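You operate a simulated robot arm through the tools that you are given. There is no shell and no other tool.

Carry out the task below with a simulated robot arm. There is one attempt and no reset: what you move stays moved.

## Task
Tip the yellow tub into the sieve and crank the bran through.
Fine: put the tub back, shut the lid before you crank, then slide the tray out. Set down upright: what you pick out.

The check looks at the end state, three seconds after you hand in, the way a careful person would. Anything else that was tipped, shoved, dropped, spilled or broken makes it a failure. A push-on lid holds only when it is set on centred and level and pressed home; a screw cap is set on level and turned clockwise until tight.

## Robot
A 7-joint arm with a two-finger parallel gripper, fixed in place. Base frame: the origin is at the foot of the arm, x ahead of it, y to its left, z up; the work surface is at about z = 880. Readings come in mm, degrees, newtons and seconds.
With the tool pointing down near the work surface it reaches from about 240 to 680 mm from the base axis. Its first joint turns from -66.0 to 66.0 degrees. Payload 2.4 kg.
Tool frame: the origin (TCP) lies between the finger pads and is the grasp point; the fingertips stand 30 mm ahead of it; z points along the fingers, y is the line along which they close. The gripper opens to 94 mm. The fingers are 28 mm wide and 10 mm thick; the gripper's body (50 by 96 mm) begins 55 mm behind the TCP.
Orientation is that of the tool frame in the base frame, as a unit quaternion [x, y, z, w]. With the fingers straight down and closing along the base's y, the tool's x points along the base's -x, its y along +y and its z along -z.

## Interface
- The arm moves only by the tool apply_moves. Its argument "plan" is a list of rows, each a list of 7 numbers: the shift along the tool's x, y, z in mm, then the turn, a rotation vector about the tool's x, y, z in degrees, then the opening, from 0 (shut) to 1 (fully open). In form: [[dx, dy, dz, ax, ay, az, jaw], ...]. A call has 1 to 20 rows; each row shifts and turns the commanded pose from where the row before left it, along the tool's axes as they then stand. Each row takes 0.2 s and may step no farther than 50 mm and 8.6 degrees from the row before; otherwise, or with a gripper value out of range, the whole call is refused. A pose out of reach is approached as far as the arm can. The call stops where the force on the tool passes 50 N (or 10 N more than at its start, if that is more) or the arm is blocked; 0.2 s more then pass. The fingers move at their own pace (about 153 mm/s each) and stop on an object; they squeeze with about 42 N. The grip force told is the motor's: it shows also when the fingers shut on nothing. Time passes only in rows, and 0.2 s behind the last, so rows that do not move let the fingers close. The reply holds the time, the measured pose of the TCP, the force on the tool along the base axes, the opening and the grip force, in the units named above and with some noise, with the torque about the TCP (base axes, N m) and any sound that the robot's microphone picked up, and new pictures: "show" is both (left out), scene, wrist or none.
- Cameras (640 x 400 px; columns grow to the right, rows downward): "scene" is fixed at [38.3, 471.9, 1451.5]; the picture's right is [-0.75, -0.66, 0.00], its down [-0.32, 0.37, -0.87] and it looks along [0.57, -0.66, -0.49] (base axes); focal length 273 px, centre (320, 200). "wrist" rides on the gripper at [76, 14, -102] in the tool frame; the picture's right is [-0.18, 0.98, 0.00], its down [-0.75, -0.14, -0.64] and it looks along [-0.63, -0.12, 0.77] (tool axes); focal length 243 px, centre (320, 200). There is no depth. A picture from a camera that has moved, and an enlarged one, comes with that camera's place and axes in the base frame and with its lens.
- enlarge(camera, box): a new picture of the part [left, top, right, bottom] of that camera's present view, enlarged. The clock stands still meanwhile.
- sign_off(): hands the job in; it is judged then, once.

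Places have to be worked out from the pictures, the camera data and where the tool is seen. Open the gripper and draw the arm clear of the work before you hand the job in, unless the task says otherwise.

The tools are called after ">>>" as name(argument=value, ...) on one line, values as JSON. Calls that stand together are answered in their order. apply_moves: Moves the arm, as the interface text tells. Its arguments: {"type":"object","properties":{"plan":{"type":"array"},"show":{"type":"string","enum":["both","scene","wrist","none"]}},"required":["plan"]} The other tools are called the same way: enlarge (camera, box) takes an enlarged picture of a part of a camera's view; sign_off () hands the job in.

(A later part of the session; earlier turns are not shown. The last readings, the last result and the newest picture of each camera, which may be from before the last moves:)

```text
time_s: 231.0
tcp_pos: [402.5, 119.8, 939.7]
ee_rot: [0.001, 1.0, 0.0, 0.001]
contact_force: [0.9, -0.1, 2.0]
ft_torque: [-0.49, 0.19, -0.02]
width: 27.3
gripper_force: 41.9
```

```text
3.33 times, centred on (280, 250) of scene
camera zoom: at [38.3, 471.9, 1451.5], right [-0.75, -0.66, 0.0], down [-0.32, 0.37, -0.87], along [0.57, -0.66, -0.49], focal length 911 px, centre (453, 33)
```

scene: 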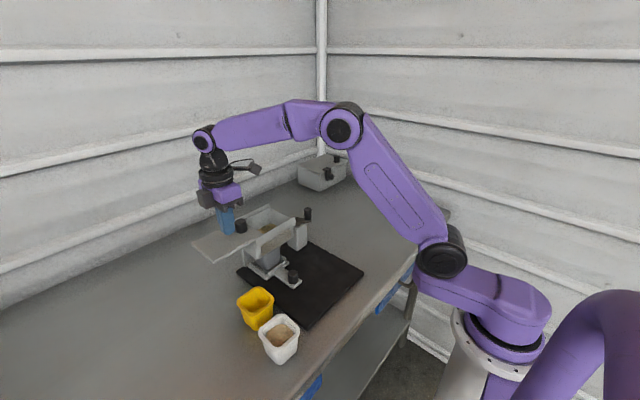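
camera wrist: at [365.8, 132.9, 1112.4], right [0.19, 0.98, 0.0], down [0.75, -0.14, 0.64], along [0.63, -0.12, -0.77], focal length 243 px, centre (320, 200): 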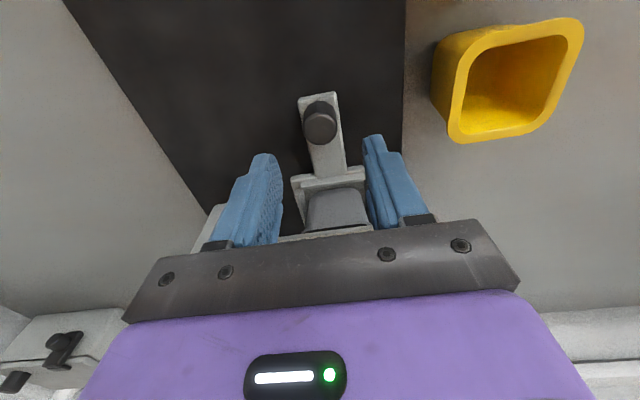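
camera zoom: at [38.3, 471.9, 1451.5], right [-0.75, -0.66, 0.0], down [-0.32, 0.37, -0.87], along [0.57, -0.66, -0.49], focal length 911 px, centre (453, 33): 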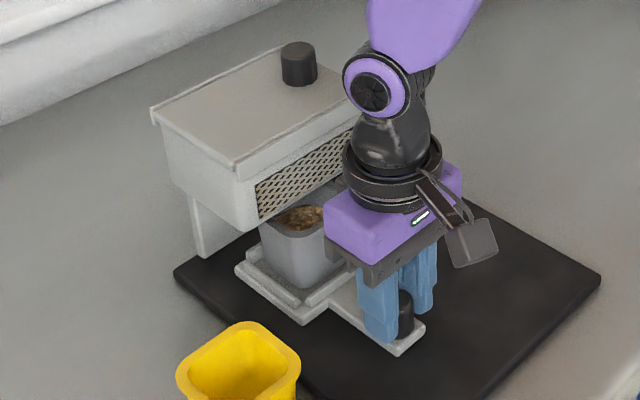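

>>> apply_moves(plan=[[5, 0, 0, 0, 0, 0, 0.15], [5, 0, 0, 0, 0, 0, 0.15], [5, 0, 0, 0, 0, 0, 0.15], [5, 0, 0, 0, 0, 0, 0.15], [5, 0, 0, 0, 0, 0, 0.15], [5, 0, 0, 0, 0, 0, 0.15], [5, 0, 0, 0, 0, 0, 0.15], [5, 0, 0, 0, 0, 0, 0.15], [4, 0, 0, 0, 0, 0, 0.15], [3, 0, 0, 0, 0, 0, 0.15], [0, 0, 0, 0, 0, 0, 0.15]], show="none")

>>> apply_moves(plan=[[0, 0, 0, 0, 0, 0, 0.4], [0, 0, 0, 0, 0, 0, 0.55], [0, 0, -20, 0, 0, 0, 0.55], [0, 0, -45, 0, 0, 0, 0.8], [0, 0, -45, 0, 0, 0, 1], [0, 0, -45, 0, 0, 0, 1], [0, 0, -45, 0, 0, 0, 1], [0, 0, 0, 0, 0, 0, 1]], show="wrist")

>>> enlarge(camera="scene", box=[235, 240, 305, 295])

>>> enlarge(camera="scene", box=[215, 190, 345, 310])

```text
time_s: 233.4
tcp_pos: [355.5, 119.2, 940.3]
ee_rot: [0.0, 1.0, 0.0, 0.001]
contact_force: [1.2, 5.6, 23.9]
ft_torque: [-0.19, -0.81, 0.07]
width: 27.3
gripper_force: 41.8
```

```text
time_s: 235.2
tcp_pos: [355.6, 119.0, 1141.0]
ee_rot: [0.001, 1.0, 0.0, 0.0]
contact_force: [0.3, -0.4, 0.6]
ft_torque: [-0.03, 0.0, 0.02]
width: 94.2
gripper_force: 0.0
camera wrist: at [280.0, 133.4, 1244.6], right [0.19, 0.98, 0.0], down [0.75, -0.14, 0.64], along [0.63, -0.12, -0.77], focal length 243 px, centre (320, 200)
```

wrist: 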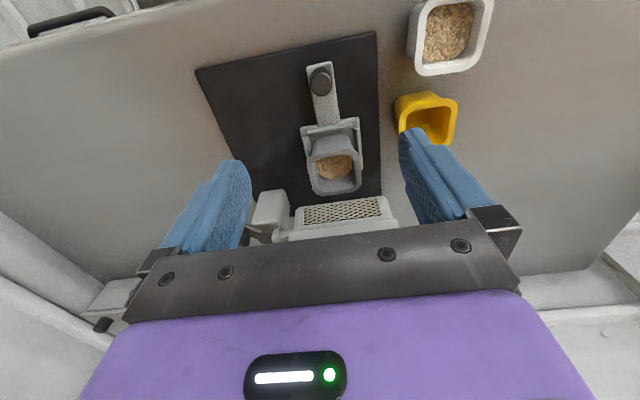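

```text
7.27 times, centred on (270, 268) of scene
camera zoom: at [38.3, 471.9, 1451.5], right [-0.75, -0.66, 0.0], down [-0.32, 0.37, -0.87], along [0.57, -0.66, -0.49], focal length 1987 px, centre (684, -291)
```

zoom: 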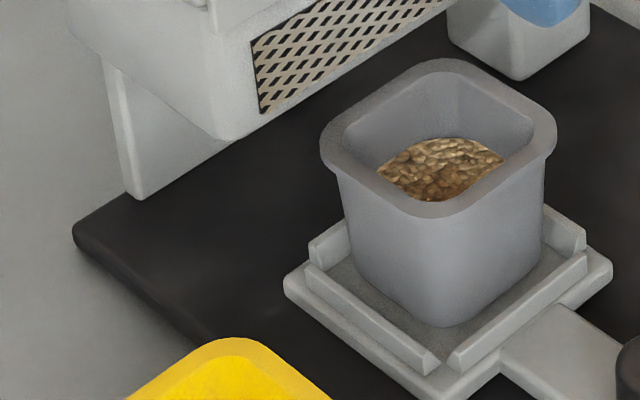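

```text
3.33 times, centred on (280, 250) of scene
camera zoom: at [38.3, 471.9, 1451.5], right [-0.75, -0.66, 0.0], down [-0.32, 0.37, -0.87], along [0.57, -0.66, -0.49], focal length 911 px, centre (453, 33)
```

zoom: 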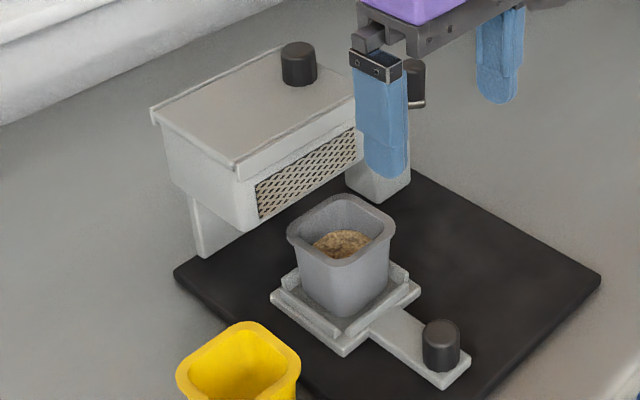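

The cup level is unchanged (same 80-px rim-to-bran distance), so neither the reverse turns nor repeating old forward turns sift; sifting stopped at the forward block. I'll push the tray back in and explore whether turning further counter-clockwise, into new travel, does anything.

>>> apply_moves(plan=[[40, 0, 0, 0, 0, 0, 0.4], [0, 0, 45, 0, 0, 0, 0], [0, 0, 45, 0, 0, 0, 0], [0, 0, 45, 0, 0, 0, 0], [0, 0, 45, 0, 0, 0, 0], [0, 0, 18, 0, 0, 0, 0], [0, 0, 0, 0, 0, 0, 0], [-5, 0, 0, 0, 0, 0, 0], [-5, 0, 0, 0, 0, 0, 0], [-6, 0, 0, 0, 0, 0, 0], [-6, 0, 0, 0, 0, 0, 0], [-6, 0, 0, 0, 0, 0, 0], [-6, 0, 0, 0, 0, 0, 0], [-6, 0, 0, 0, 0, 0, 0], [-6, 0, 0, 0, 0, 0, 0], [-6, 0, 0, 0, 0, 0, 0], [-6, 0, 0, 0, 0, 0, 0], [-6, 0, 0, 0, 0, 0, 0], [-6, 0, 0, 0, 0, 0, 0], [-6, 0, 0, 0, 0, 0, 0]], show="none")

>>> apply_moves(plan=[[-5, 0, 0, 0, 0, 0, 0], [-4, 0, 0, 0, 0, 0, 0], [-4, 0, 0, 0, 0, 0, 0], [-3, 0, 0, 0, 0, 0, 0], [0, 0, 0, 0, 0, 0, 0]], show="none")

>>> enlarge(camera="scene", box=[235, 240, 305, 295])

```text
time_s: 239.4
tcp_pos: [391.9, 120.2, 942.9]
ee_rot: [0.001, 1.0, 0.0, -0.001]
contact_force: [-0.7, -0.5, 0.8]
ft_torque: [0.01, 0.0, 0.0]
width: 0.0
gripper_force: 32.5
```

```text
time_s: 240.6
tcp_pos: [408.4, 117.9, 941.4]
ee_rot: [0.002, 1.0, 0.0, 0.0]
contact_force: [0.1, 0.4, 0.0]
ft_torque: [-0.02, 0.0, 0.0]
width: 0.0
gripper_force: 32.9
```

```text
7.27 times, centred on (270, 268) of scene
camera zoom: at [38.3, 471.9, 1451.5], right [-0.75, -0.66, 0.0], down [-0.32, 0.37, -0.87], along [0.57, -0.66, -0.49], focal length 1987 px, centre (684, -291)
```

zoom: 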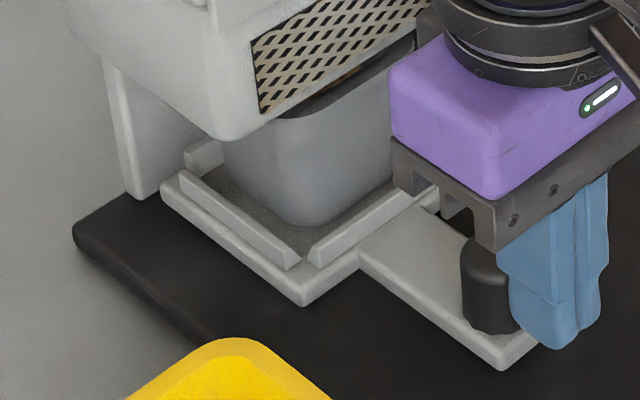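

>>> apply_moves(plan=[[-3, 0, 0, 0, 0, 0, 0], [-2, 0, 0, 0, 0, 0, 0], [-1.5, 0, 0, 0, 0, 0, 0], [0, 0, 0, 0, 0, 0, 0]], show="none")

>>> apply_moves(plan=[[-1, 0, 0, 0, 0, 0, 0], [0, 0, 0, 0, 0, 0, 0]], show="none")

>>> enlarge(camera="scene", box=[235, 240, 305, 295])

```text
time_s: 241.6
tcp_pos: [414.9, 119.0, 942.4]
ee_rot: [0.001, 1.0, 0.0, 0.0]
contact_force: [-0.3, -0.5, -0.7]
ft_torque: [-0.03, -0.02, -0.03]
width: 0.0
gripper_force: 33.3
```

```text
time_s: 242.2
tcp_pos: [415.1, 119.8, 941.6]
ee_rot: [0.001, 1.0, 0.0, 0.0]
contact_force: [0.2, -0.7, -0.3]
ft_torque: [0.03, -0.03, 0.01]
width: 0.0
gripper_force: 33.1
```

```text
7.27 times, centred on (270, 268) of scene
camera zoom: at [38.3, 471.9, 1451.5], right [-0.75, -0.66, 0.0], down [-0.32, 0.37, -0.87], along [0.57, -0.66, -0.49], focal length 1987 px, centre (684, -291)
```

zoom: 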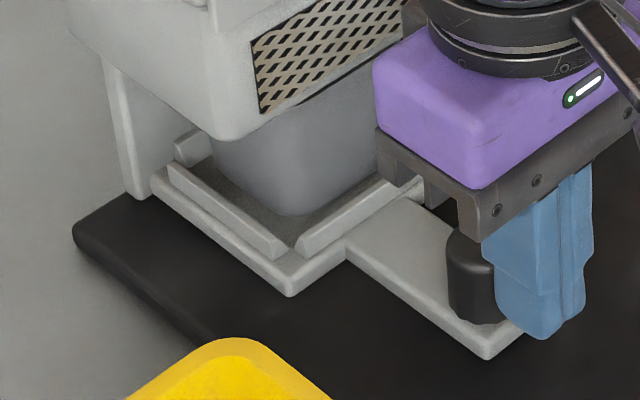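

>>> apply_moves(plan=[[-1, 0, 0, 0, 0, 0, 0], [-0.7, 0, 0, 0, 0, 0, 0], [0, 0, 0, 0, 0, 0, 0]], show="none")

>>> enlarge(camera="scene", box=[235, 240, 305, 295])

```text
time_s: 243.0
tcp_pos: [417.2, 119.0, 941.6]
ee_rot: [0.001, 1.0, 0.0, -0.001]
contact_force: [-8.5, 1.0, 3.3]
ft_torque: [-0.02, 0.03, 0.01]
width: 0.2
gripper_force: 33.4
```

```text
7.27 times, centred on (270, 268) of scene
camera zoom: at [38.1, 471.9, 1451.5], right [-0.75, -0.66, 0.0], down [-0.32, 0.37, -0.87], along [0.57, -0.66, -0.49], focal length 1987 px, centre (684, -291)
```

zoom: 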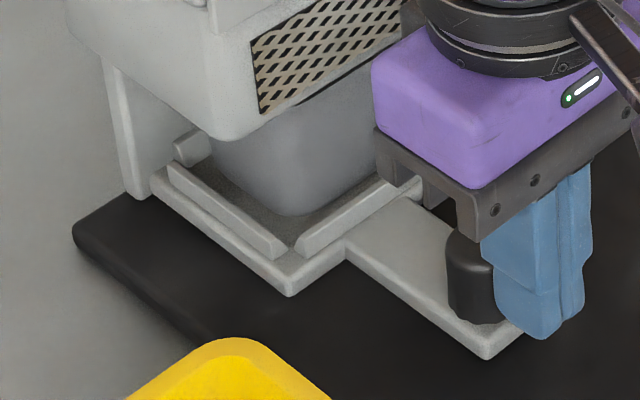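

The tray is now pressed right to its stop (last time it stopped about 1 mm short, which may be why turning then had no effect). I go back to the crank and turn it clockwise again through its free range.

>>> apply_moves(plan=[[4, 0, 0, 0, 0, 0, 0], [0, 0, -45, 0, 0, 0, 0], [0, 0, -45, 0, 0, 0, 0], [0, 0, -45, 0, 0, 0, 0], [0, 0, -45, 0, 0, 0, 0], [0, -45, -20, 0, 0, 0, 0], [-30, -38, 0, 0, 0, 0, 0], [-30, -38, 0, 0, 0, 0, 0], [-40, -25, 0, 0, 0, 0, 0], [-45, -15, 0, 0, 0, 0, 0], [0, 0, 35, 0, 0, 0, 0], [0, 0, 35, 0, 0, 0, 0], [0, 0, 0, 0, 0, 0, 0]], show="wrist")

>>> enlarge(camera="wrist", box=[220, 0, 440, 200])

```text
time_s: 245.8
tcp_pos: [557.2, -43.2, 1071.8]
ee_rot: [0.0, 1.0, 0.0, 0.0]
contact_force: [0.0, 0.2, 0.1]
ft_torque: [-0.01, -0.05, -0.02]
width: 0.0
gripper_force: 32.7
camera wrist: at [482.4, -27.8, 1175.3], right [0.19, 0.98, 0.0], down [0.75, -0.14, 0.64], along [0.63, -0.12, -0.77], focal length 243 px, centre (320, 200)
```

wrist: 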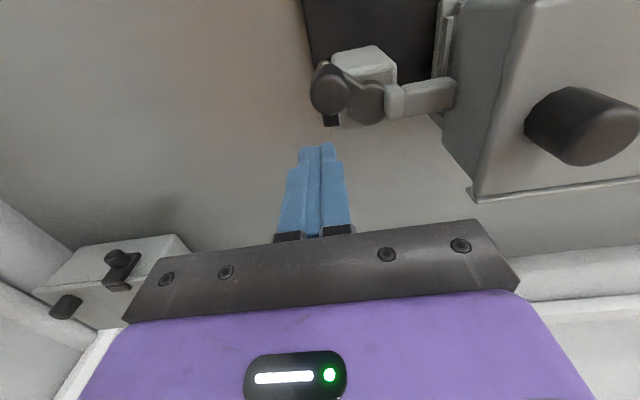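

```text
2.00 times, centred on (330, 100) of wrist
camera zoom: at [482.4, -27.8, 1175.3], right [0.19, 0.98, 0.0], down [0.75, -0.14, 0.64], along [0.63, -0.12, -0.77], focal length 485 px, centre (300, 400)
```

zoom: 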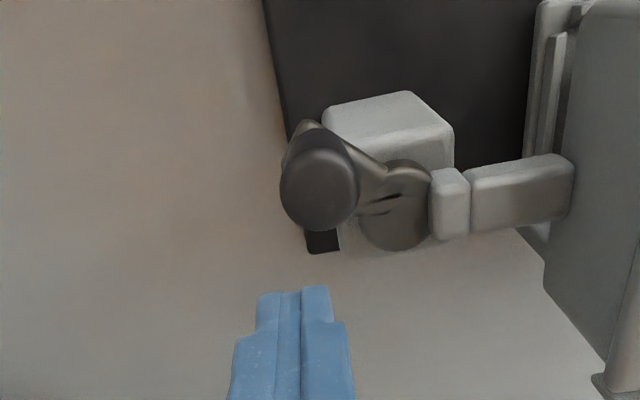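

The handle is where I left it (527.7, -31). I lower beside it on its +x side and turn clockwise half a turn, then check.

>>> apply_moves(plan=[[-3, 0, 20, 0, 0, 0, 0], [0, 4, 18, 0, 0, 0, 0], [11.76, -1.03, 0, 0, 0, 0, 0], [11.41, 3.06, 0, 0, 0, 0, 0], [9.67, 6.77, 0, 0, 0, 0, 0], [6.77, 9.67, 0, 0, 0, 0, 0], [3.06, 11.41, 0, 0, 0, 0, 0], [-1.03, 11.76, 0, 0, 0, 0, 0], [-4.99, 10.7, 0, 0, 0, 0, 0], [-8.35, 8.35, 0, 0, 0, 0, 0]], show="none")

>>> enlarge(camera="scene", box=[245, 190, 325, 270])

```text
time_s: 248.0
tcp_pos: [531.9, 22.9, 1035.0]
ee_rot: [0.0, 1.0, 0.0, 0.001]
contact_force: [-1.2, 0.4, -1.6]
ft_torque: [-0.02, 0.02, 0.02]
width: 0.1
gripper_force: 33.0
```

```text
5.00 times, centred on (285, 230) of scene
camera zoom: at [38.3, 471.9, 1451.5], right [-0.75, -0.66, 0.0], down [-0.32, 0.37, -0.87], along [0.57, -0.66, -0.49], focal length 1366 px, centre (495, 50)
```

zoom: 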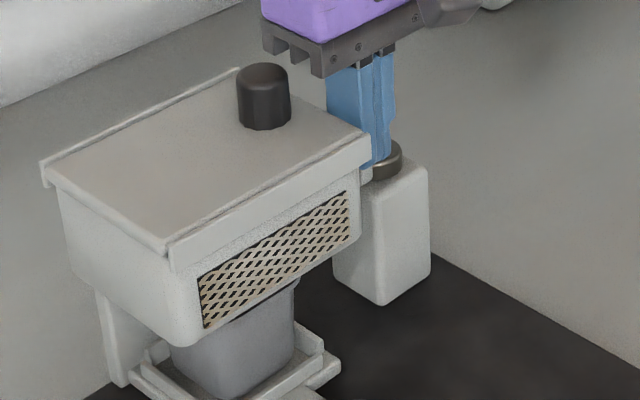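

Clockwise is free here. Two full clockwise turns (well short of the block).

>>> apply_moves(plan=[[-10.7, 4.99, 0, 0, 0, 0, 0], [-11.76, 1.03, 0, 0, 0, 0, 0], [-11.41, -3.06, 0, 0, 0, 0, 0], [-9.67, -6.77, 0, 0, 0, 0, 0], [-6.77, -9.67, 0, 0, 0, 0, 0], [-3.06, -11.41, 0, 0, 0, 0, 0], [1.03, -11.76, 0, 0, 0, 0, 0], [4.99, -10.7, 0, 0, 0, 0, 0], [8.35, -8.35, 0, 0, 0, 0, 0], [10.7, -4.99, 0, 0, 0, 0, 0], [11.76, -1.03, 0, 0, 0, 0, 0], [11.41, 3.06, 0, 0, 0, 0, 0], [9.67, 6.77, 0, 0, 0, 0, 0], [6.77, 9.67, 0, 0, 0, 0, 0], [3.06, 11.41, 0, 0, 0, 0, 0], [-1.03, 11.76, 0, 0, 0, 0, 0], [-4.99, 10.7, 0, 0, 0, 0, 0], [-8.35, 8.35, 0, 0, 0, 0, 0]], show="none")

>>> apply_moves(plan=[[-10.7, 4.99, 0, 0, 0, 0, 0], [-11.76, 1.03, 0, 0, 0, 0, 0], [-11.41, -3.06, 0, 0, 0, 0, 0], [-9.67, -6.77, 0, 0, 0, 0, 0], [-6.77, -9.67, 0, 0, 0, 0, 0], [-3.06, -11.41, 0, 0, 0, 0, 0], [1.03, -11.76, 0, 0, 0, 0, 0], [4.99, -10.7, 0, 0, 0, 0, 0], [8.35, -8.35, 0, 0, 0, 0, 0], [10.7, -4.99, 0, 0, 0, 0, 0], [11.76, -1.03, 0, 0, 0, 0, 0], [11.41, 3.06, 0, 0, 0, 0, 0], [9.67, 6.77, 0, 0, 0, 0, 0], [6.77, 9.67, 0, 0, 0, 0, 0], [3.06, 11.41, 0, 0, 0, 0, 0], [-1.03, 11.76, 0, 0, 0, 0, 0], [-4.99, 10.7, 0, 0, 0, 0, 0], [-8.35, 8.35, 0, 0, 0, 0, 0]], show="none")

>>> enlarge(camera="scene", box=[245, 190, 325, 270])

```text
time_s: 251.8
tcp_pos: [532.8, 23.0, 1033.6]
ee_rot: [0.0, 1.0, 0.0, 0.001]
contact_force: [-1.5, 0.0, -0.4]
ft_torque: [-0.02, 0.03, -0.02]
width: 0.1
gripper_force: 32.7
```

```text
time_s: 255.6
tcp_pos: [533.0, 24.0, 1033.1]
ee_rot: [0.001, 1.0, 0.0, 0.0]
contact_force: [-0.1, -0.4, -0.5]
ft_torque: [-0.04, 0.01, 0.04]
width: 0.0
gripper_force: 32.7
```

```text
5.00 times, centred on (285, 230) of scene
camera zoom: at [38.3, 471.9, 1451.5], right [-0.75, -0.66, 0.0], down [-0.32, 0.37, -0.87], along [0.57, -0.66, -0.49], focal length 1366 px, centre (495, 50)
```

zoom: 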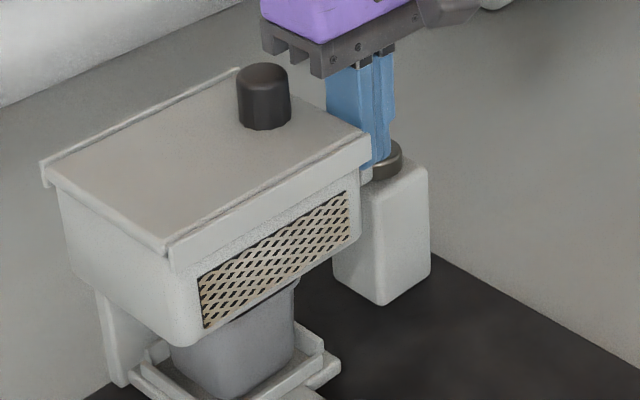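

>>> apply_moves(plan=[[-10.7, 4.99, 0, 0, 0, 0, 0], [-11.76, 1.03, 0, 0, 0, 0, 0], [-11.41, -3.06, 0, 0, 0, 0, 0], [-9.67, -6.77, 0, 0, 0, 0, 0], [-6.77, -9.67, 0, 0, 0, 0, 0], [-3.06, -11.41, 0, 0, 0, 0, 0], [1.03, -11.76, 0, 0, 0, 0, 0], [4.99, -10.7, 0, 0, 0, 0, 0], [8.35, -8.35, 0, 0, 0, 0, 0], [10.7, -4.99, 0, 0, 0, 0, 0], [11.76, -1.03, 0, 0, 0, 0, 0], [11.41, 3.06, 0, 0, 0, 0, 0]], show="none")

>>> apply_moves(plan=[[5, 3, 0, 0, 0, 0, 0], [4.5, 4, 0, 0, 0, 0, 0]], show="none")

>>> enlarge(camera="scene", box=[280, 200, 320, 230])

```text
time_s: 258.2
tcp_pos: [536.9, -36.6, 1033.5]
ee_rot: [0.001, 1.0, 0.0, 0.0]
contact_force: [1.0, -1.2, -0.4]
ft_torque: [-0.02, 0.0, 0.03]
width: 0.0
gripper_force: 32.9
```

```text
time_s: 258.8
tcp_pos: [526.9, -29.2, 1034.0]
ee_rot: [0.001, 1.0, 0.0, 0.001]
contact_force: [0.7, -1.2, 0.1]
ft_torque: [0.0, 0.02, 0.04]
width: 0.0
gripper_force: 32.7
```

```text
13.33 times, centred on (300, 215) of scene
camera zoom: at [38.3, 471.9, 1451.5], right [-0.75, -0.66, 0.0], down [-0.32, 0.37, -0.87], along [0.57, -0.66, -0.49], focal length 3643 px, centre (587, 0)
```

zoom: 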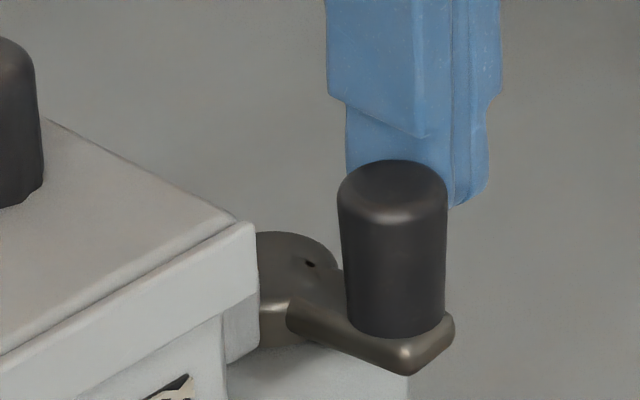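

I creep to the blocking angle and test.

>>> apply_moves(plan=[[1.5, 2, 0, 0, 0, 0, 0], [1, 2, 0, 0, 0, 0, 0]], show="none")

>>> apply_moves(plan=[[0.5, 1.2, 0, 0, 0, 0, 0]], show="none")

```text
time_s: 259.4
tcp_pos: [525.3, -24.0, 1035.2]
ee_rot: [0.001, 1.0, 0.0, 0.0]
contact_force: [0.3, 0.0, 0.2]
ft_torque: [0.01, 0.02, 0.04]
width: 0.0
gripper_force: 33.4
```

```text
time_s: 259.8
tcp_pos: [525.6, -25.0, 1033.6]
ee_rot: [0.001, 1.0, 0.0, 0.0]
contact_force: [0.0, -2.7, 0.6]
ft_torque: [-0.05, -0.01, 0.02]
width: 0.1
gripper_force: 32.8
```

>>> apply_moves(plan=[[0.5, 1.2, 0, 0, 0, 0, 0]], show="none")

>>> enlarge(camera="scene", box=[280, 200, 320, 230])

```text
time_s: 260.2
tcp_pos: [525.0, -23.5, 1034.6]
ee_rot: [0.002, 1.0, -0.001, -0.001]
contact_force: [0.5, -8.2, 0.5]
ft_torque: [-0.09, 0.02, 0.08]
width: 0.1
gripper_force: 32.7
```

```text
13.33 times, centred on (300, 215) of scene
camera zoom: at [38.3, 471.7, 1451.6], right [-0.75, -0.66, 0.0], down [-0.32, 0.37, -0.87], along [0.57, -0.66, -0.49], focal length 3643 px, centre (587, 0)
```

zoom: 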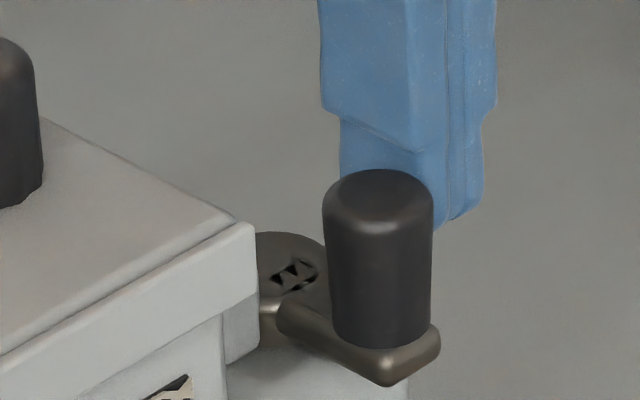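

Still blocked at the same angle. I now cross over and turn counter-clockwise through the whole range, creeping where it passes the original start angle.

>>> apply_moves(plan=[[0, -6, 0, 0, 0, 0, 0], [0, -4, -5, 0, 0, 0, 0], [0, 0, -45, 0, 0, 0, 0], [2, 33, 0, 0, 0, 0, 0], [2, 33, 0, 0, 0, 0, 0], [0, 0, 28, 0, 0, 0, 0], [0, 0, 22, 0, 0, 0, 0], [-10.5, -11, 0, 0, 0, 0, 0], [8.2, -8.5, 0, 0, 0, 0, 0], [4.8, -10.79, 0, 0, 0, 0, 0], [0.82, -11.78, 0, 0, 0, 0, 0], [-3.26, -11.35, 0, 0, 0, 0, 0], [-6.94, -9.55, 0, 0, 0, 0, 0], [-9.79, -6.6, 0, 0, 0, 0, 0], [-11.46, -2.86, 0, 0, 0, 0, 0], [-11.75, 1.23, 0, 0, 0, 0, 0]], show="none")

>>> enlarge(camera="scene", box=[245, 190, 325, 270])

```text
time_s: 263.6
tcp_pos: [560.4, -38.2, 1034.6]
ee_rot: [0.001, 1.0, 0.0, 0.001]
contact_force: [-0.7, -2.0, -0.7]
ft_torque: [0.01, 0.01, -0.02]
width: 0.0
gripper_force: 33.2
```

```text
5.00 times, centred on (285, 230) of scene
camera zoom: at [38.3, 471.9, 1451.5], right [-0.75, -0.66, 0.0], down [-0.32, 0.37, -0.87], along [0.57, -0.66, -0.49], focal length 1366 px, centre (495, 50)
```

zoom: 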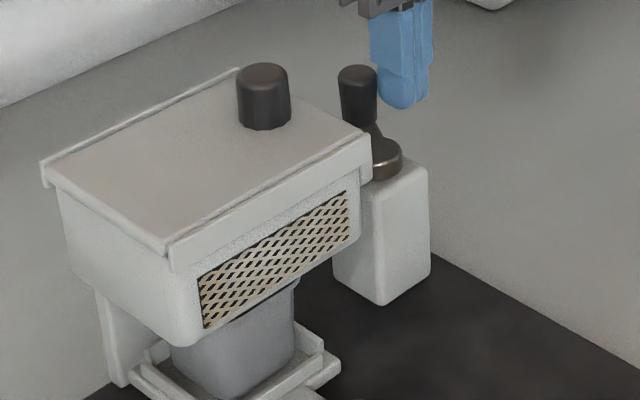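

Free. Three full counter-clockwise turns follow, checking in between.

>>> apply_moves(plan=[[-10.61, 5.18, 0, 0, 0, 0, 0], [-8.2, 8.5, 0, 0, 0, 0, 0], [-4.8, 10.79, 0, 0, 0, 0, 0], [-0.82, 11.78, 0, 0, 0, 0, 0], [3.26, 11.35, 0, 0, 0, 0, 0], [6.94, 9.55, 0, 0, 0, 0, 0], [9.79, 6.6, 0, 0, 0, 0, 0], [11.46, 2.86, 0, 0, 0, 0, 0], [11.75, -1.23, 0, 0, 0, 0, 0], [10.61, -5.18, 0, 0, 0, 0, 0], [8.2, -8.5, 0, 0, 0, 0, 0], [4.8, -10.79, 0, 0, 0, 0, 0], [0.82, -11.78, 0, 0, 0, 0, 0], [-3.26, -11.35, 0, 0, 0, 0, 0], [-6.94, -9.55, 0, 0, 0, 0, 0], [-9.79, -6.6, 0, 0, 0, 0, 0], [-11.46, -2.86, 0, 0, 0, 0, 0], [-11.75, 1.23, 0, 0, 0, 0, 0]], show="none")

>>> apply_moves(plan=[[-10.61, 5.18, 0, 0, 0, 0, 0], [-8.2, 8.5, 0, 0, 0, 0, 0], [-4.8, 10.79, 0, 0, 0, 0, 0], [-0.82, 11.78, 0, 0, 0, 0, 0], [3.26, 11.35, 0, 0, 0, 0, 0], [6.94, 9.55, 0, 0, 0, 0, 0], [9.79, 6.6, 0, 0, 0, 0, 0], [11.46, 2.86, 0, 0, 0, 0, 0], [11.75, -1.23, 0, 0, 0, 0, 0], [10.61, -5.18, 0, 0, 0, 0, 0], [8.2, -8.5, 0, 0, 0, 0, 0], [4.8, -10.79, 0, 0, 0, 0, 0], [0.82, -11.78, 0, 0, 0, 0, 0], [-3.26, -11.35, 0, 0, 0, 0, 0], [-6.94, -9.55, 0, 0, 0, 0, 0], [-9.79, -6.6, 0, 0, 0, 0, 0], [-11.46, -2.86, 0, 0, 0, 0, 0], [-11.75, 1.23, 0, 0, 0, 0, 0]], show="none")

>>> enlarge(camera="scene", box=[245, 190, 325, 270])

```text
time_s: 267.4
tcp_pos: [560.3, -37.9, 1034.9]
ee_rot: [0.0, 1.0, 0.0, 0.0]
contact_force: [-0.3, -0.9, -1.0]
ft_torque: [0.0, -0.02, 0.03]
width: 0.0
gripper_force: 32.9
```

```text
time_s: 271.2
tcp_pos: [560.3, -38.4, 1034.7]
ee_rot: [0.002, 1.0, 0.0, 0.0]
contact_force: [0.1, -0.6, -0.1]
ft_torque: [0.01, 0.0, 0.0]
width: 0.0
gripper_force: 32.5
```

```text
5.00 times, centred on (285, 230) of scene
camera zoom: at [38.3, 471.9, 1451.5], right [-0.75, -0.66, 0.0], down [-0.32, 0.37, -0.87], along [0.57, -0.66, -0.49], focal length 1366 px, centre (495, 50)
```

zoom: 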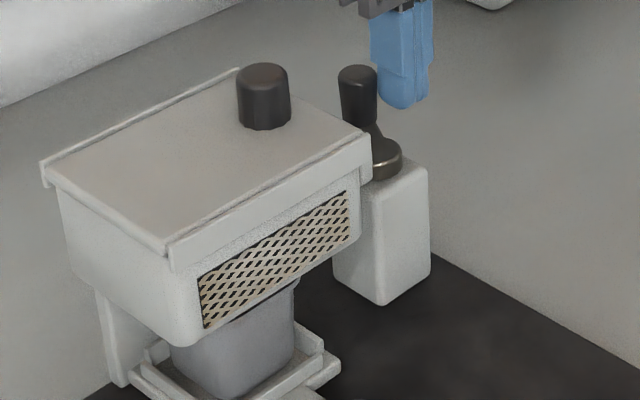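

>>> apply_moves(plan=[[-10.61, 5.18, 0, 0, 0, 0, 0], [-8.2, 8.5, 0, 0, 0, 0, 0], [-4.8, 10.79, 0, 0, 0, 0, 0], [-0.82, 11.78, 0, 0, 0, 0, 0], [3.26, 11.35, 0, 0, 0, 0, 0], [6.94, 9.55, 0, 0, 0, 0, 0], [9.79, 6.6, 0, 0, 0, 0, 0], [11.46, 2.86, 0, 0, 0, 0, 0], [11.75, -1.23, 0, 0, 0, 0, 0], [10.61, -5.18, 0, 0, 0, 0, 0], [8.2, -8.5, 0, 0, 0, 0, 0], [4.8, -10.79, 0, 0, 0, 0, 0], [0.82, -11.78, 0, 0, 0, 0, 0], [-3.26, -11.35, 0, 0, 0, 0, 0], [-6.94, -9.55, 0, 0, 0, 0, 0], [-9.79, -6.6, 0, 0, 0, 0, 0], [-11.46, -2.86, 0, 0, 0, 0, 0], [-11.75, 1.23, 0, 0, 0, 0, 0]], show="none")

>>> apply_moves(plan=[[-10.61, 5.18, 0, 0, 0, 0, 0], [-8.2, 8.5, 0, 0, 0, 0, 0], [-4.8, 10.79, 0, 0, 0, 0, 0], [-0.82, 11.78, 0, 0, 0, 0, 0], [3.26, 11.35, 0, 0, 0, 0, 0], [6.94, 9.55, 0, 0, 0, 0, 0], [9.79, 6.6, 0, 0, 0, 0, 0], [11.46, 2.86, 0, 0, 0, 0, 0]], show="none")

>>> enlarge(camera="scene", box=[245, 190, 325, 270])

```text
time_s: 275.0
tcp_pos: [560.8, -38.8, 1035.1]
ee_rot: [0.001, 1.0, 0.0, 0.0]
contact_force: [-0.5, -1.1, 0.5]
ft_torque: [-0.03, -0.02, 0.04]
width: 0.0
gripper_force: 33.0
```

```text
time_s: 276.8
tcp_pos: [552.9, 29.5, 1033.4]
ee_rot: [0.001, 1.0, 0.0, -0.001]
contact_force: [0.7, 0.8, 0.7]
ft_torque: [0.02, -0.01, 0.01]
width: 0.0
gripper_force: 33.3
```

```text
5.00 times, centred on (285, 230) of scene
camera zoom: at [38.3, 471.9, 1451.5], right [-0.75, -0.66, 0.0], down [-0.32, 0.37, -0.87], along [0.57, -0.66, -0.49], focal length 1366 px, centre (495, 50)
```

zoom: 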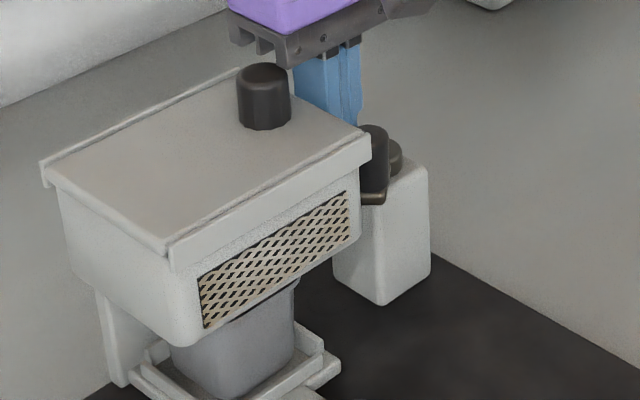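

>>> apply_moves(plan=[[11.75, -1.23, 0, 0, 0, 0, 0], [8, -3.5, 0, 0, 0, 0, 0]], show="none")

>>> apply_moves(plan=[[3.5, -2.5, 0, 0, 0, 0, 0], [3, -3, 0, 0, 0, 0, 0]], show="none")

>>> apply_moves(plan=[[2.5, -3, 0, 0, 0, 0, 0], [2, -3, 0, 0, 0, 0, 0]], show="none")

>>> enlarge(camera="scene", box=[280, 200, 320, 230])

```text
time_s: 277.4
tcp_pos: [534.4, 24.2, 1035.4]
ee_rot: [0.001, 1.0, 0.0, 0.0]
contact_force: [0.7, 0.7, 0.0]
ft_torque: [0.05, 0.0, -0.02]
width: 0.1
gripper_force: 33.2
```

```text
time_s: 278.0
tcp_pos: [526.6, 18.7, 1034.9]
ee_rot: [0.002, 1.0, 0.0, 0.0]
contact_force: [-0.8, 1.3, 0.6]
ft_torque: [-0.01, -0.01, 0.0]
width: 0.0
gripper_force: 32.8
```

```text
time_s: 278.6
tcp_pos: [521.5, 12.8, 1034.6]
ee_rot: [0.001, 1.0, 0.0, 0.0]
contact_force: [0.4, 0.3, -0.7]
ft_torque: [0.01, 0.0, 0.01]
width: 0.0
gripper_force: 33.3
```

```text
13.33 times, centred on (300, 215) of scene
camera zoom: at [38.3, 471.9, 1451.5], right [-0.75, -0.66, 0.0], down [-0.32, 0.37, -0.87], along [0.57, -0.66, -0.49], focal length 3643 px, centre (587, 0)
```

zoom: 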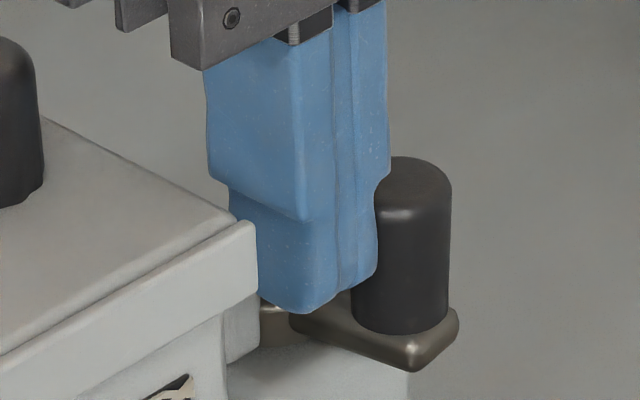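

It passes the original start angle freely, so there is new travel in this direction. I turn on counter-clockwise.

>>> apply_moves(plan=[[4.8, -10.79, 0, 0, 0, 0, 0], [0.82, -11.78, 0, 0, 0, 0, 0], [-3.26, -11.35, 0, 0, 0, 0, 0], [-6.94, -9.55, 0, 0, 0, 0, 0], [-9.79, -6.6, 0, 0, 0, 0, 0], [-11.46, -2.86, 0, 0, 0, 0, 0], [-11.75, 1.23, 0, 0, 0, 0, 0], [-10.61, 5.18, 0, 0, 0, 0, 0], [-8.2, 8.5, 0, 0, 0, 0, 0], [-4.8, 10.79, 0, 0, 0, 0, 0], [-0.82, 11.78, 0, 0, 0, 0, 0], [3.26, 11.35, 0, 0, 0, 0, 0], [6.94, 9.55, 0, 0, 0, 0, 0], [9.79, 6.6, 0, 0, 0, 0, 0], [11.46, 2.86, 0, 0, 0, 0, 0], [11.75, -1.23, 0, 0, 0, 0, 0], [10.61, -5.18, 0, 0, 0, 0, 0], [8.2, -8.5, 0, 0, 0, 0, 0]], show="none")

>>> enlarge(camera="scene", box=[245, 190, 325, 270])

```text
time_s: 282.4
tcp_pos: [521.8, 11.4, 1034.7]
ee_rot: [0.001, 1.0, 0.001, 0.001]
contact_force: [0.7, 1.6, 0.4]
ft_torque: [0.04, 0.0, 0.0]
width: 0.3
gripper_force: 32.9
```

```text
5.00 times, centred on (285, 230) of scene
camera zoom: at [38.3, 471.9, 1451.5], right [-0.75, -0.66, 0.0], down [-0.32, 0.37, -0.87], along [0.57, -0.66, -0.49], focal length 1366 px, centre (495, 50)
```

zoom: 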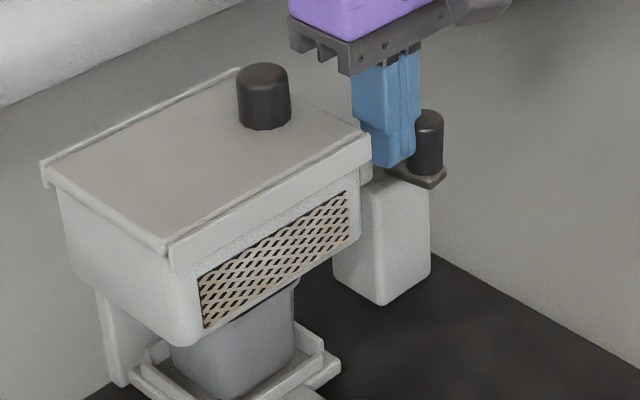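

+1 turn, unobstructed and with no shift. Two more.

>>> apply_moves(plan=[[4.8, -10.79, 0, 0, 0, 0, 0], [0.82, -11.78, 0, 0, 0, 0, 0], [-3.26, -11.35, 0, 0, 0, 0, 0], [-6.94, -9.55, 0, 0, 0, 0, 0], [-9.79, -6.6, 0, 0, 0, 0, 0], [-11.46, -2.86, 0, 0, 0, 0, 0], [-11.75, 1.23, 0, 0, 0, 0, 0], [-10.61, 5.18, 0, 0, 0, 0, 0], [-8.2, 8.5, 0, 0, 0, 0, 0], [-4.8, 10.79, 0, 0, 0, 0, 0], [-0.82, 11.78, 0, 0, 0, 0, 0], [3.26, 11.35, 0, 0, 0, 0, 0], [6.94, 9.55, 0, 0, 0, 0, 0], [9.79, 6.6, 0, 0, 0, 0, 0], [11.46, 2.86, 0, 0, 0, 0, 0], [11.75, -1.23, 0, 0, 0, 0, 0], [10.61, -5.18, 0, 0, 0, 0, 0], [8.2, -8.5, 0, 0, 0, 0, 0]], show="none")

>>> enlarge(camera="scene", box=[245, 190, 325, 270])

>>> apply_moves(plan=[[4.8, -10.79, 0, 0, 0, 0, 0], [0.82, -11.78, 0, 0, 0, 0, 0], [-3.26, -11.35, 0, 0, 0, 0, 0], [-6.94, -9.55, 0, 0, 0, 0, 0], [-9.79, -6.6, 0, 0, 0, 0, 0], [-11.46, -2.86, 0, 0, 0, 0, 0], [-11.75, 1.23, 0, 0, 0, 0, 0], [-10.61, 5.18, 0, 0, 0, 0, 0], [-8.2, 8.5, 0, 0, 0, 0, 0], [-4.8, 10.79, 0, 0, 0, 0, 0], [-0.82, 11.78, 0, 0, 0, 0, 0], [3.26, 11.35, 0, 0, 0, 0, 0], [6.94, 9.55, 0, 0, 0, 0, 0], [9.79, 6.6, 0, 0, 0, 0, 0], [11.46, 2.86, 0, 0, 0, 0, 0], [11.75, -1.23, 0, 0, 0, 0, 0], [10.61, -5.18, 0, 0, 0, 0, 0], [8.2, -8.5, 0, 0, 0, 0, 0]], show="none")

>>> enlarge(camera="scene", box=[245, 190, 325, 270])

```text
time_s: 286.2
tcp_pos: [523.0, 12.8, 1033.8]
ee_rot: [0.001, 1.0, 0.001, 0.0]
contact_force: [-0.4, 0.1, -0.1]
ft_torque: [0.01, 0.0, -0.03]
width: 0.0
gripper_force: 33.0
```

```text
5.00 times, centred on (285, 230) of scene
camera zoom: at [38.3, 471.9, 1451.5], right [-0.75, -0.66, 0.0], down [-0.32, 0.37, -0.87], along [0.57, -0.66, -0.49], focal length 1366 px, centre (495, 50)
```

zoom: 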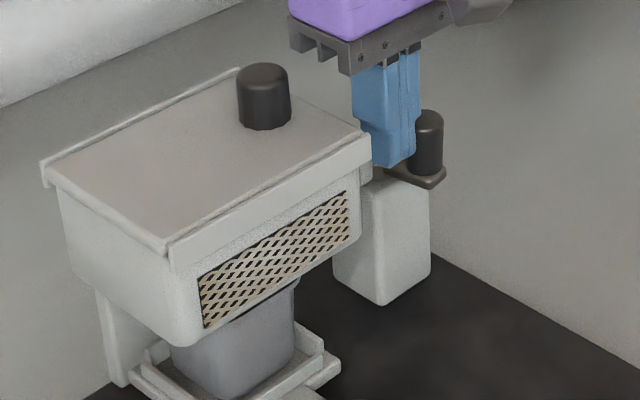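

```text
time_s: 290.0
tcp_pos: [521.7, 11.6, 1033.2]
ee_rot: [0.001, 1.0, 0.0, -0.001]
contact_force: [0.5, 0.2, -0.6]
ft_torque: [0.0, -0.05, 0.04]
width: 0.0
gripper_force: 33.5
```

```text
5.00 times, centred on (285, 230) of scene
camera zoom: at [38.3, 471.9, 1451.5], right [-0.75, -0.66, 0.0], down [-0.32, 0.37, -0.87], along [0.57, -0.66, -0.49], focal length 1366 px, centre (495, 50)
```

zoom: 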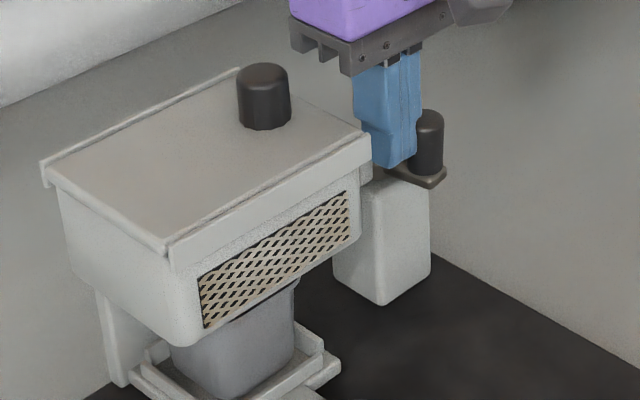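

+3 turns beyond the start with no obstruction. I peek into the hopper again with the loose cage on the lid knob.

>>> apply_moves(plan=[[0, 3, -10, 0, 0, 0, 0], [0, 0, -45, 0, 0, 0, 0], [0, 0, -45, 0, 0, 0, 0.4], [-14, 32, 0, 0, 0, 0, 0.55], [-13, 32.5, 0, 0, 0, 0, 0.55], [0, 0, 25, 0, 0, 0, 0.55], [0, 0, 17, 0, 0, 0, 0.55], [0, 0, 0, 0, 0, 0, 0.55]], show="wrist")

```text
time_s: 291.8
tcp_pos: [551.4, 80.5, 1091.3]
ee_rot: [0.001, 1.0, 0.0, 0.0]
contact_force: [0.3, -0.1, 0.8]
ft_torque: [-0.04, 0.01, 0.04]
width: 51.7
gripper_force: 0.0
camera wrist: at [474.9, 94.8, 1195.5], right [0.19, 0.98, 0.0], down [0.75, -0.14, 0.64], along [0.63, -0.12, -0.77], focal length 243 px, centre (320, 200)
```

wrist: 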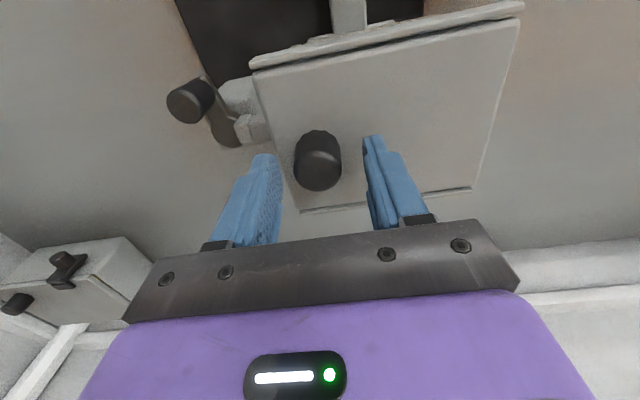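

>>> apply_moves(plan=[[1.5, -1, 0, 0, 0, 0, 0.36], [0, 0, 0, 0, 0, 0, 0.36], [0, 6, 0, 0, 0, 0, 0.36], [0, 8, 0, 0, 0, 0, 0.36], [0, 8, 0, 0, 0, 0, 0.36], [0, 8, 0, 0, 0, 0, 0.36], [0, 8, 0, 0, 0, 0, 0.36], [0, 8, 0, 0, 0, 0, 0.36], [0, 8, 0, 0, 0, 0, 0.36], [0, 8, 0, 0, 0, 0, 0.36], [0, 0, 0, 0, 0, 0, 0.36]], show="wrist")

>>> enlarge(camera="wrist", box=[120, 0, 340, 240])

>>> enlarge(camera="scene", box=[245, 195, 315, 255])

```text
time_s: 294.2
tcp_pos: [546.8, 141.2, 1092.5]
ee_rot: [0.001, 1.0, 0.0, 0.0]
contact_force: [0.2, 0.3, 0.1]
ft_torque: [0.01, 0.0, 0.02]
width: 34.3
gripper_force: 0.0
camera wrist: at [472.8, 155.8, 1196.3], right [0.19, 0.98, 0.0], down [0.75, -0.14, 0.64], along [0.63, -0.12, -0.77], focal length 243 px, centre (320, 200)
```

wrist: 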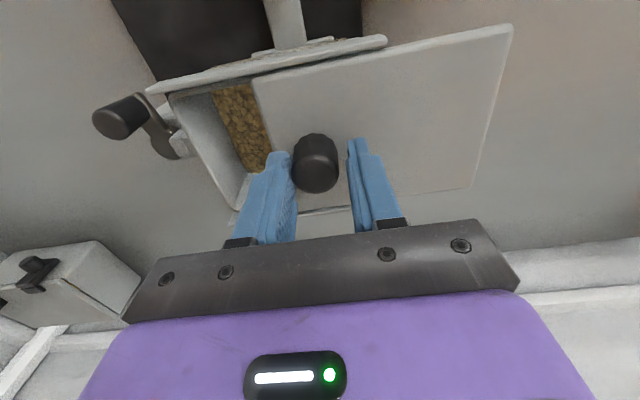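

```text
1.67 times, centred on (230, 120) of wrist
camera zoom: at [472.8, 155.8, 1196.3], right [0.19, 0.98, 0.0], down [0.75, -0.14, 0.64], along [0.63, -0.12, -0.77], focal length 404 px, centre (470, 333)
```

zoom: 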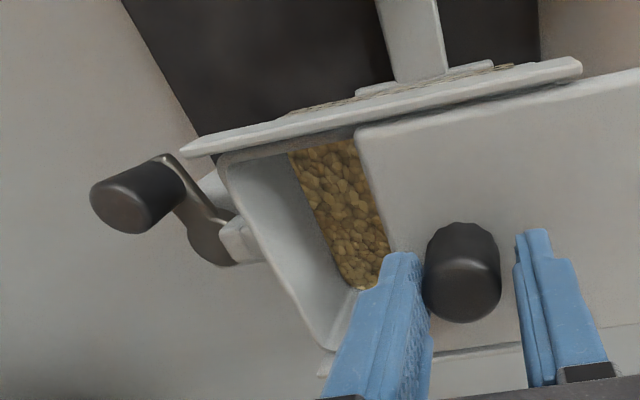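

```text
6.67 times, centred on (280, 225) of scene
camera zoom: at [38.3, 471.9, 1451.5], right [-0.75, -0.66, 0.0], down [-0.32, 0.37, -0.87], along [0.57, -0.66, -0.49], focal length 1822 px, centre (587, 33)
```

zoom: 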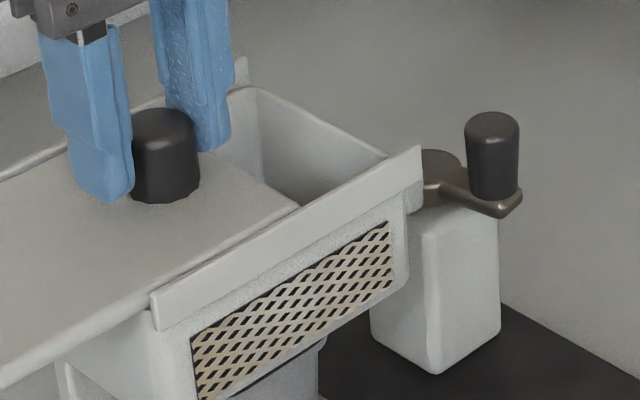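

Still unchanged. To judge how much bran really remains above the mesh, I open the lid to reproduce the camera position of an early picture taken when the hopper was empty, for a direct comparison.

>>> apply_moves(plan=[[0, 7, 0, 0, 0, 0, 0.36], [0, 7, 0, 0, 0, 0, 0.36], [0, 5.4, 1, 0, 0, 0, 0.36], [0, 0, 0, 0, 0, 0, 0.36]], show="wrist")

>>> enlarge(camera="wrist", box=[120, 0, 540, 250])

>>> enlarge(camera="scene", box=[200, 180, 320, 270])

```text
time_s: 295.2
tcp_pos: [546.6, 159.5, 1091.9]
ee_rot: [0.001, 1.0, 0.0, 0.0]
contact_force: [0.1, -0.2, 0.3]
ft_torque: [0.01, 0.02, -0.02]
width: 34.0
gripper_force: 0.4
camera wrist: at [472.7, 175.5, 1194.9], right [0.19, 0.98, 0.0], down [0.75, -0.14, 0.64], along [0.63, -0.12, -0.77], focal length 243 px, centre (320, 200)
```

wrist: 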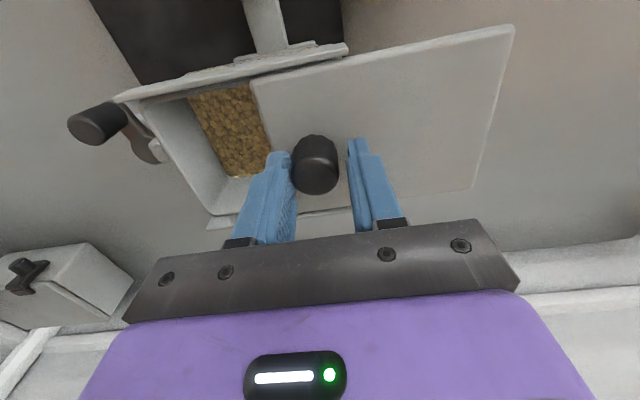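

```text
1.52 times, centred on (330, 125) of wrist
camera zoom: at [472.7, 175.5, 1194.9], right [0.19, 0.98, 0.0], down [0.75, -0.14, 0.64], along [0.63, -0.12, -0.77], focal length 370 px, centre (305, 314)
```

zoom: 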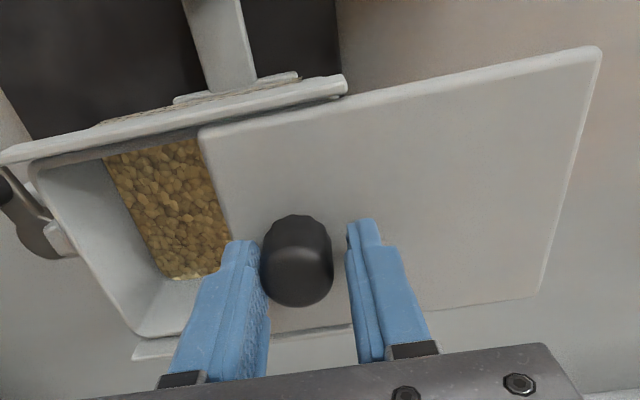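

```text
4.44 times, centred on (260, 225) of scene
camera zoom: at [38.3, 471.9, 1451.5], right [-0.75, -0.66, 0.0], down [-0.32, 0.37, -0.87], along [0.57, -0.66, -0.49], focal length 1214 px, centre (587, 89)
```

zoom: 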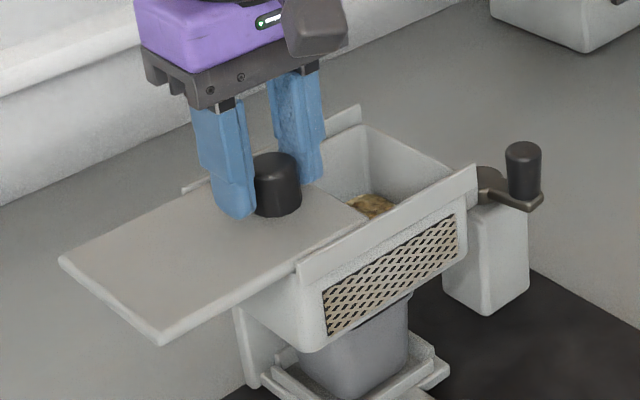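

The bran edge coincides with the empty-mesh edge within ~2 mm, so only a thin layer is left in the hopper. The cup level is the sensitive measure for the last cranking (tray fully home this time), so I draw the tray out again to compare it.

>>> apply_moves(plan=[[0, -2, 0, 0, 0, 0, 0.5], [0, 0, -20, 0, 0, 0, 0.55], [0, 0, -35, 0, 0, 0, 0.55], [36, -14, 0, 0, 0, 0, 0.55], [36, -14, 0, 0, 0, 0, 0.55], [33, -11, 0, 0, 0, 0, 0.55], [0, 0, 45, 0, 0, 0, 0.55], [0, 0, 45, 0, 0, 0, 0.55], [0, 0, 45, 0, 0, 0, 0.55], [0, 0, 0, 0, 0, 0, 0.55]], show="wrist")

```text
time_s: 297.4
tcp_pos: [443.3, 119.6, 1010.6]
ee_rot: [0.0, 1.0, -0.001, 0.0]
contact_force: [-0.1, 0.4, -0.5]
ft_torque: [0.02, -0.02, -0.01]
width: 51.7
gripper_force: 0.1
camera wrist: at [367.7, 134.3, 1113.8], right [0.19, 0.98, 0.0], down [0.75, -0.14, 0.64], along [0.63, -0.12, -0.77], focal length 243 px, centre (320, 200)
```

wrist: 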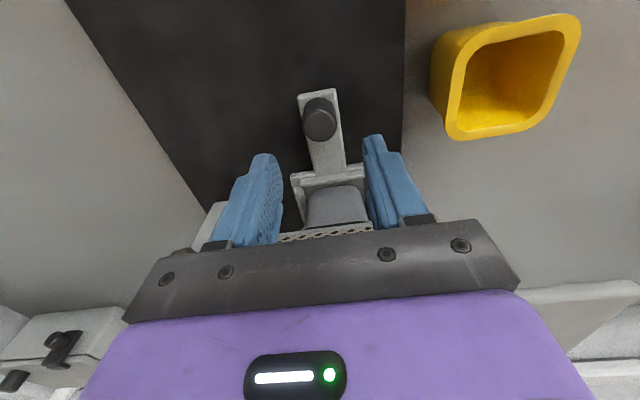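

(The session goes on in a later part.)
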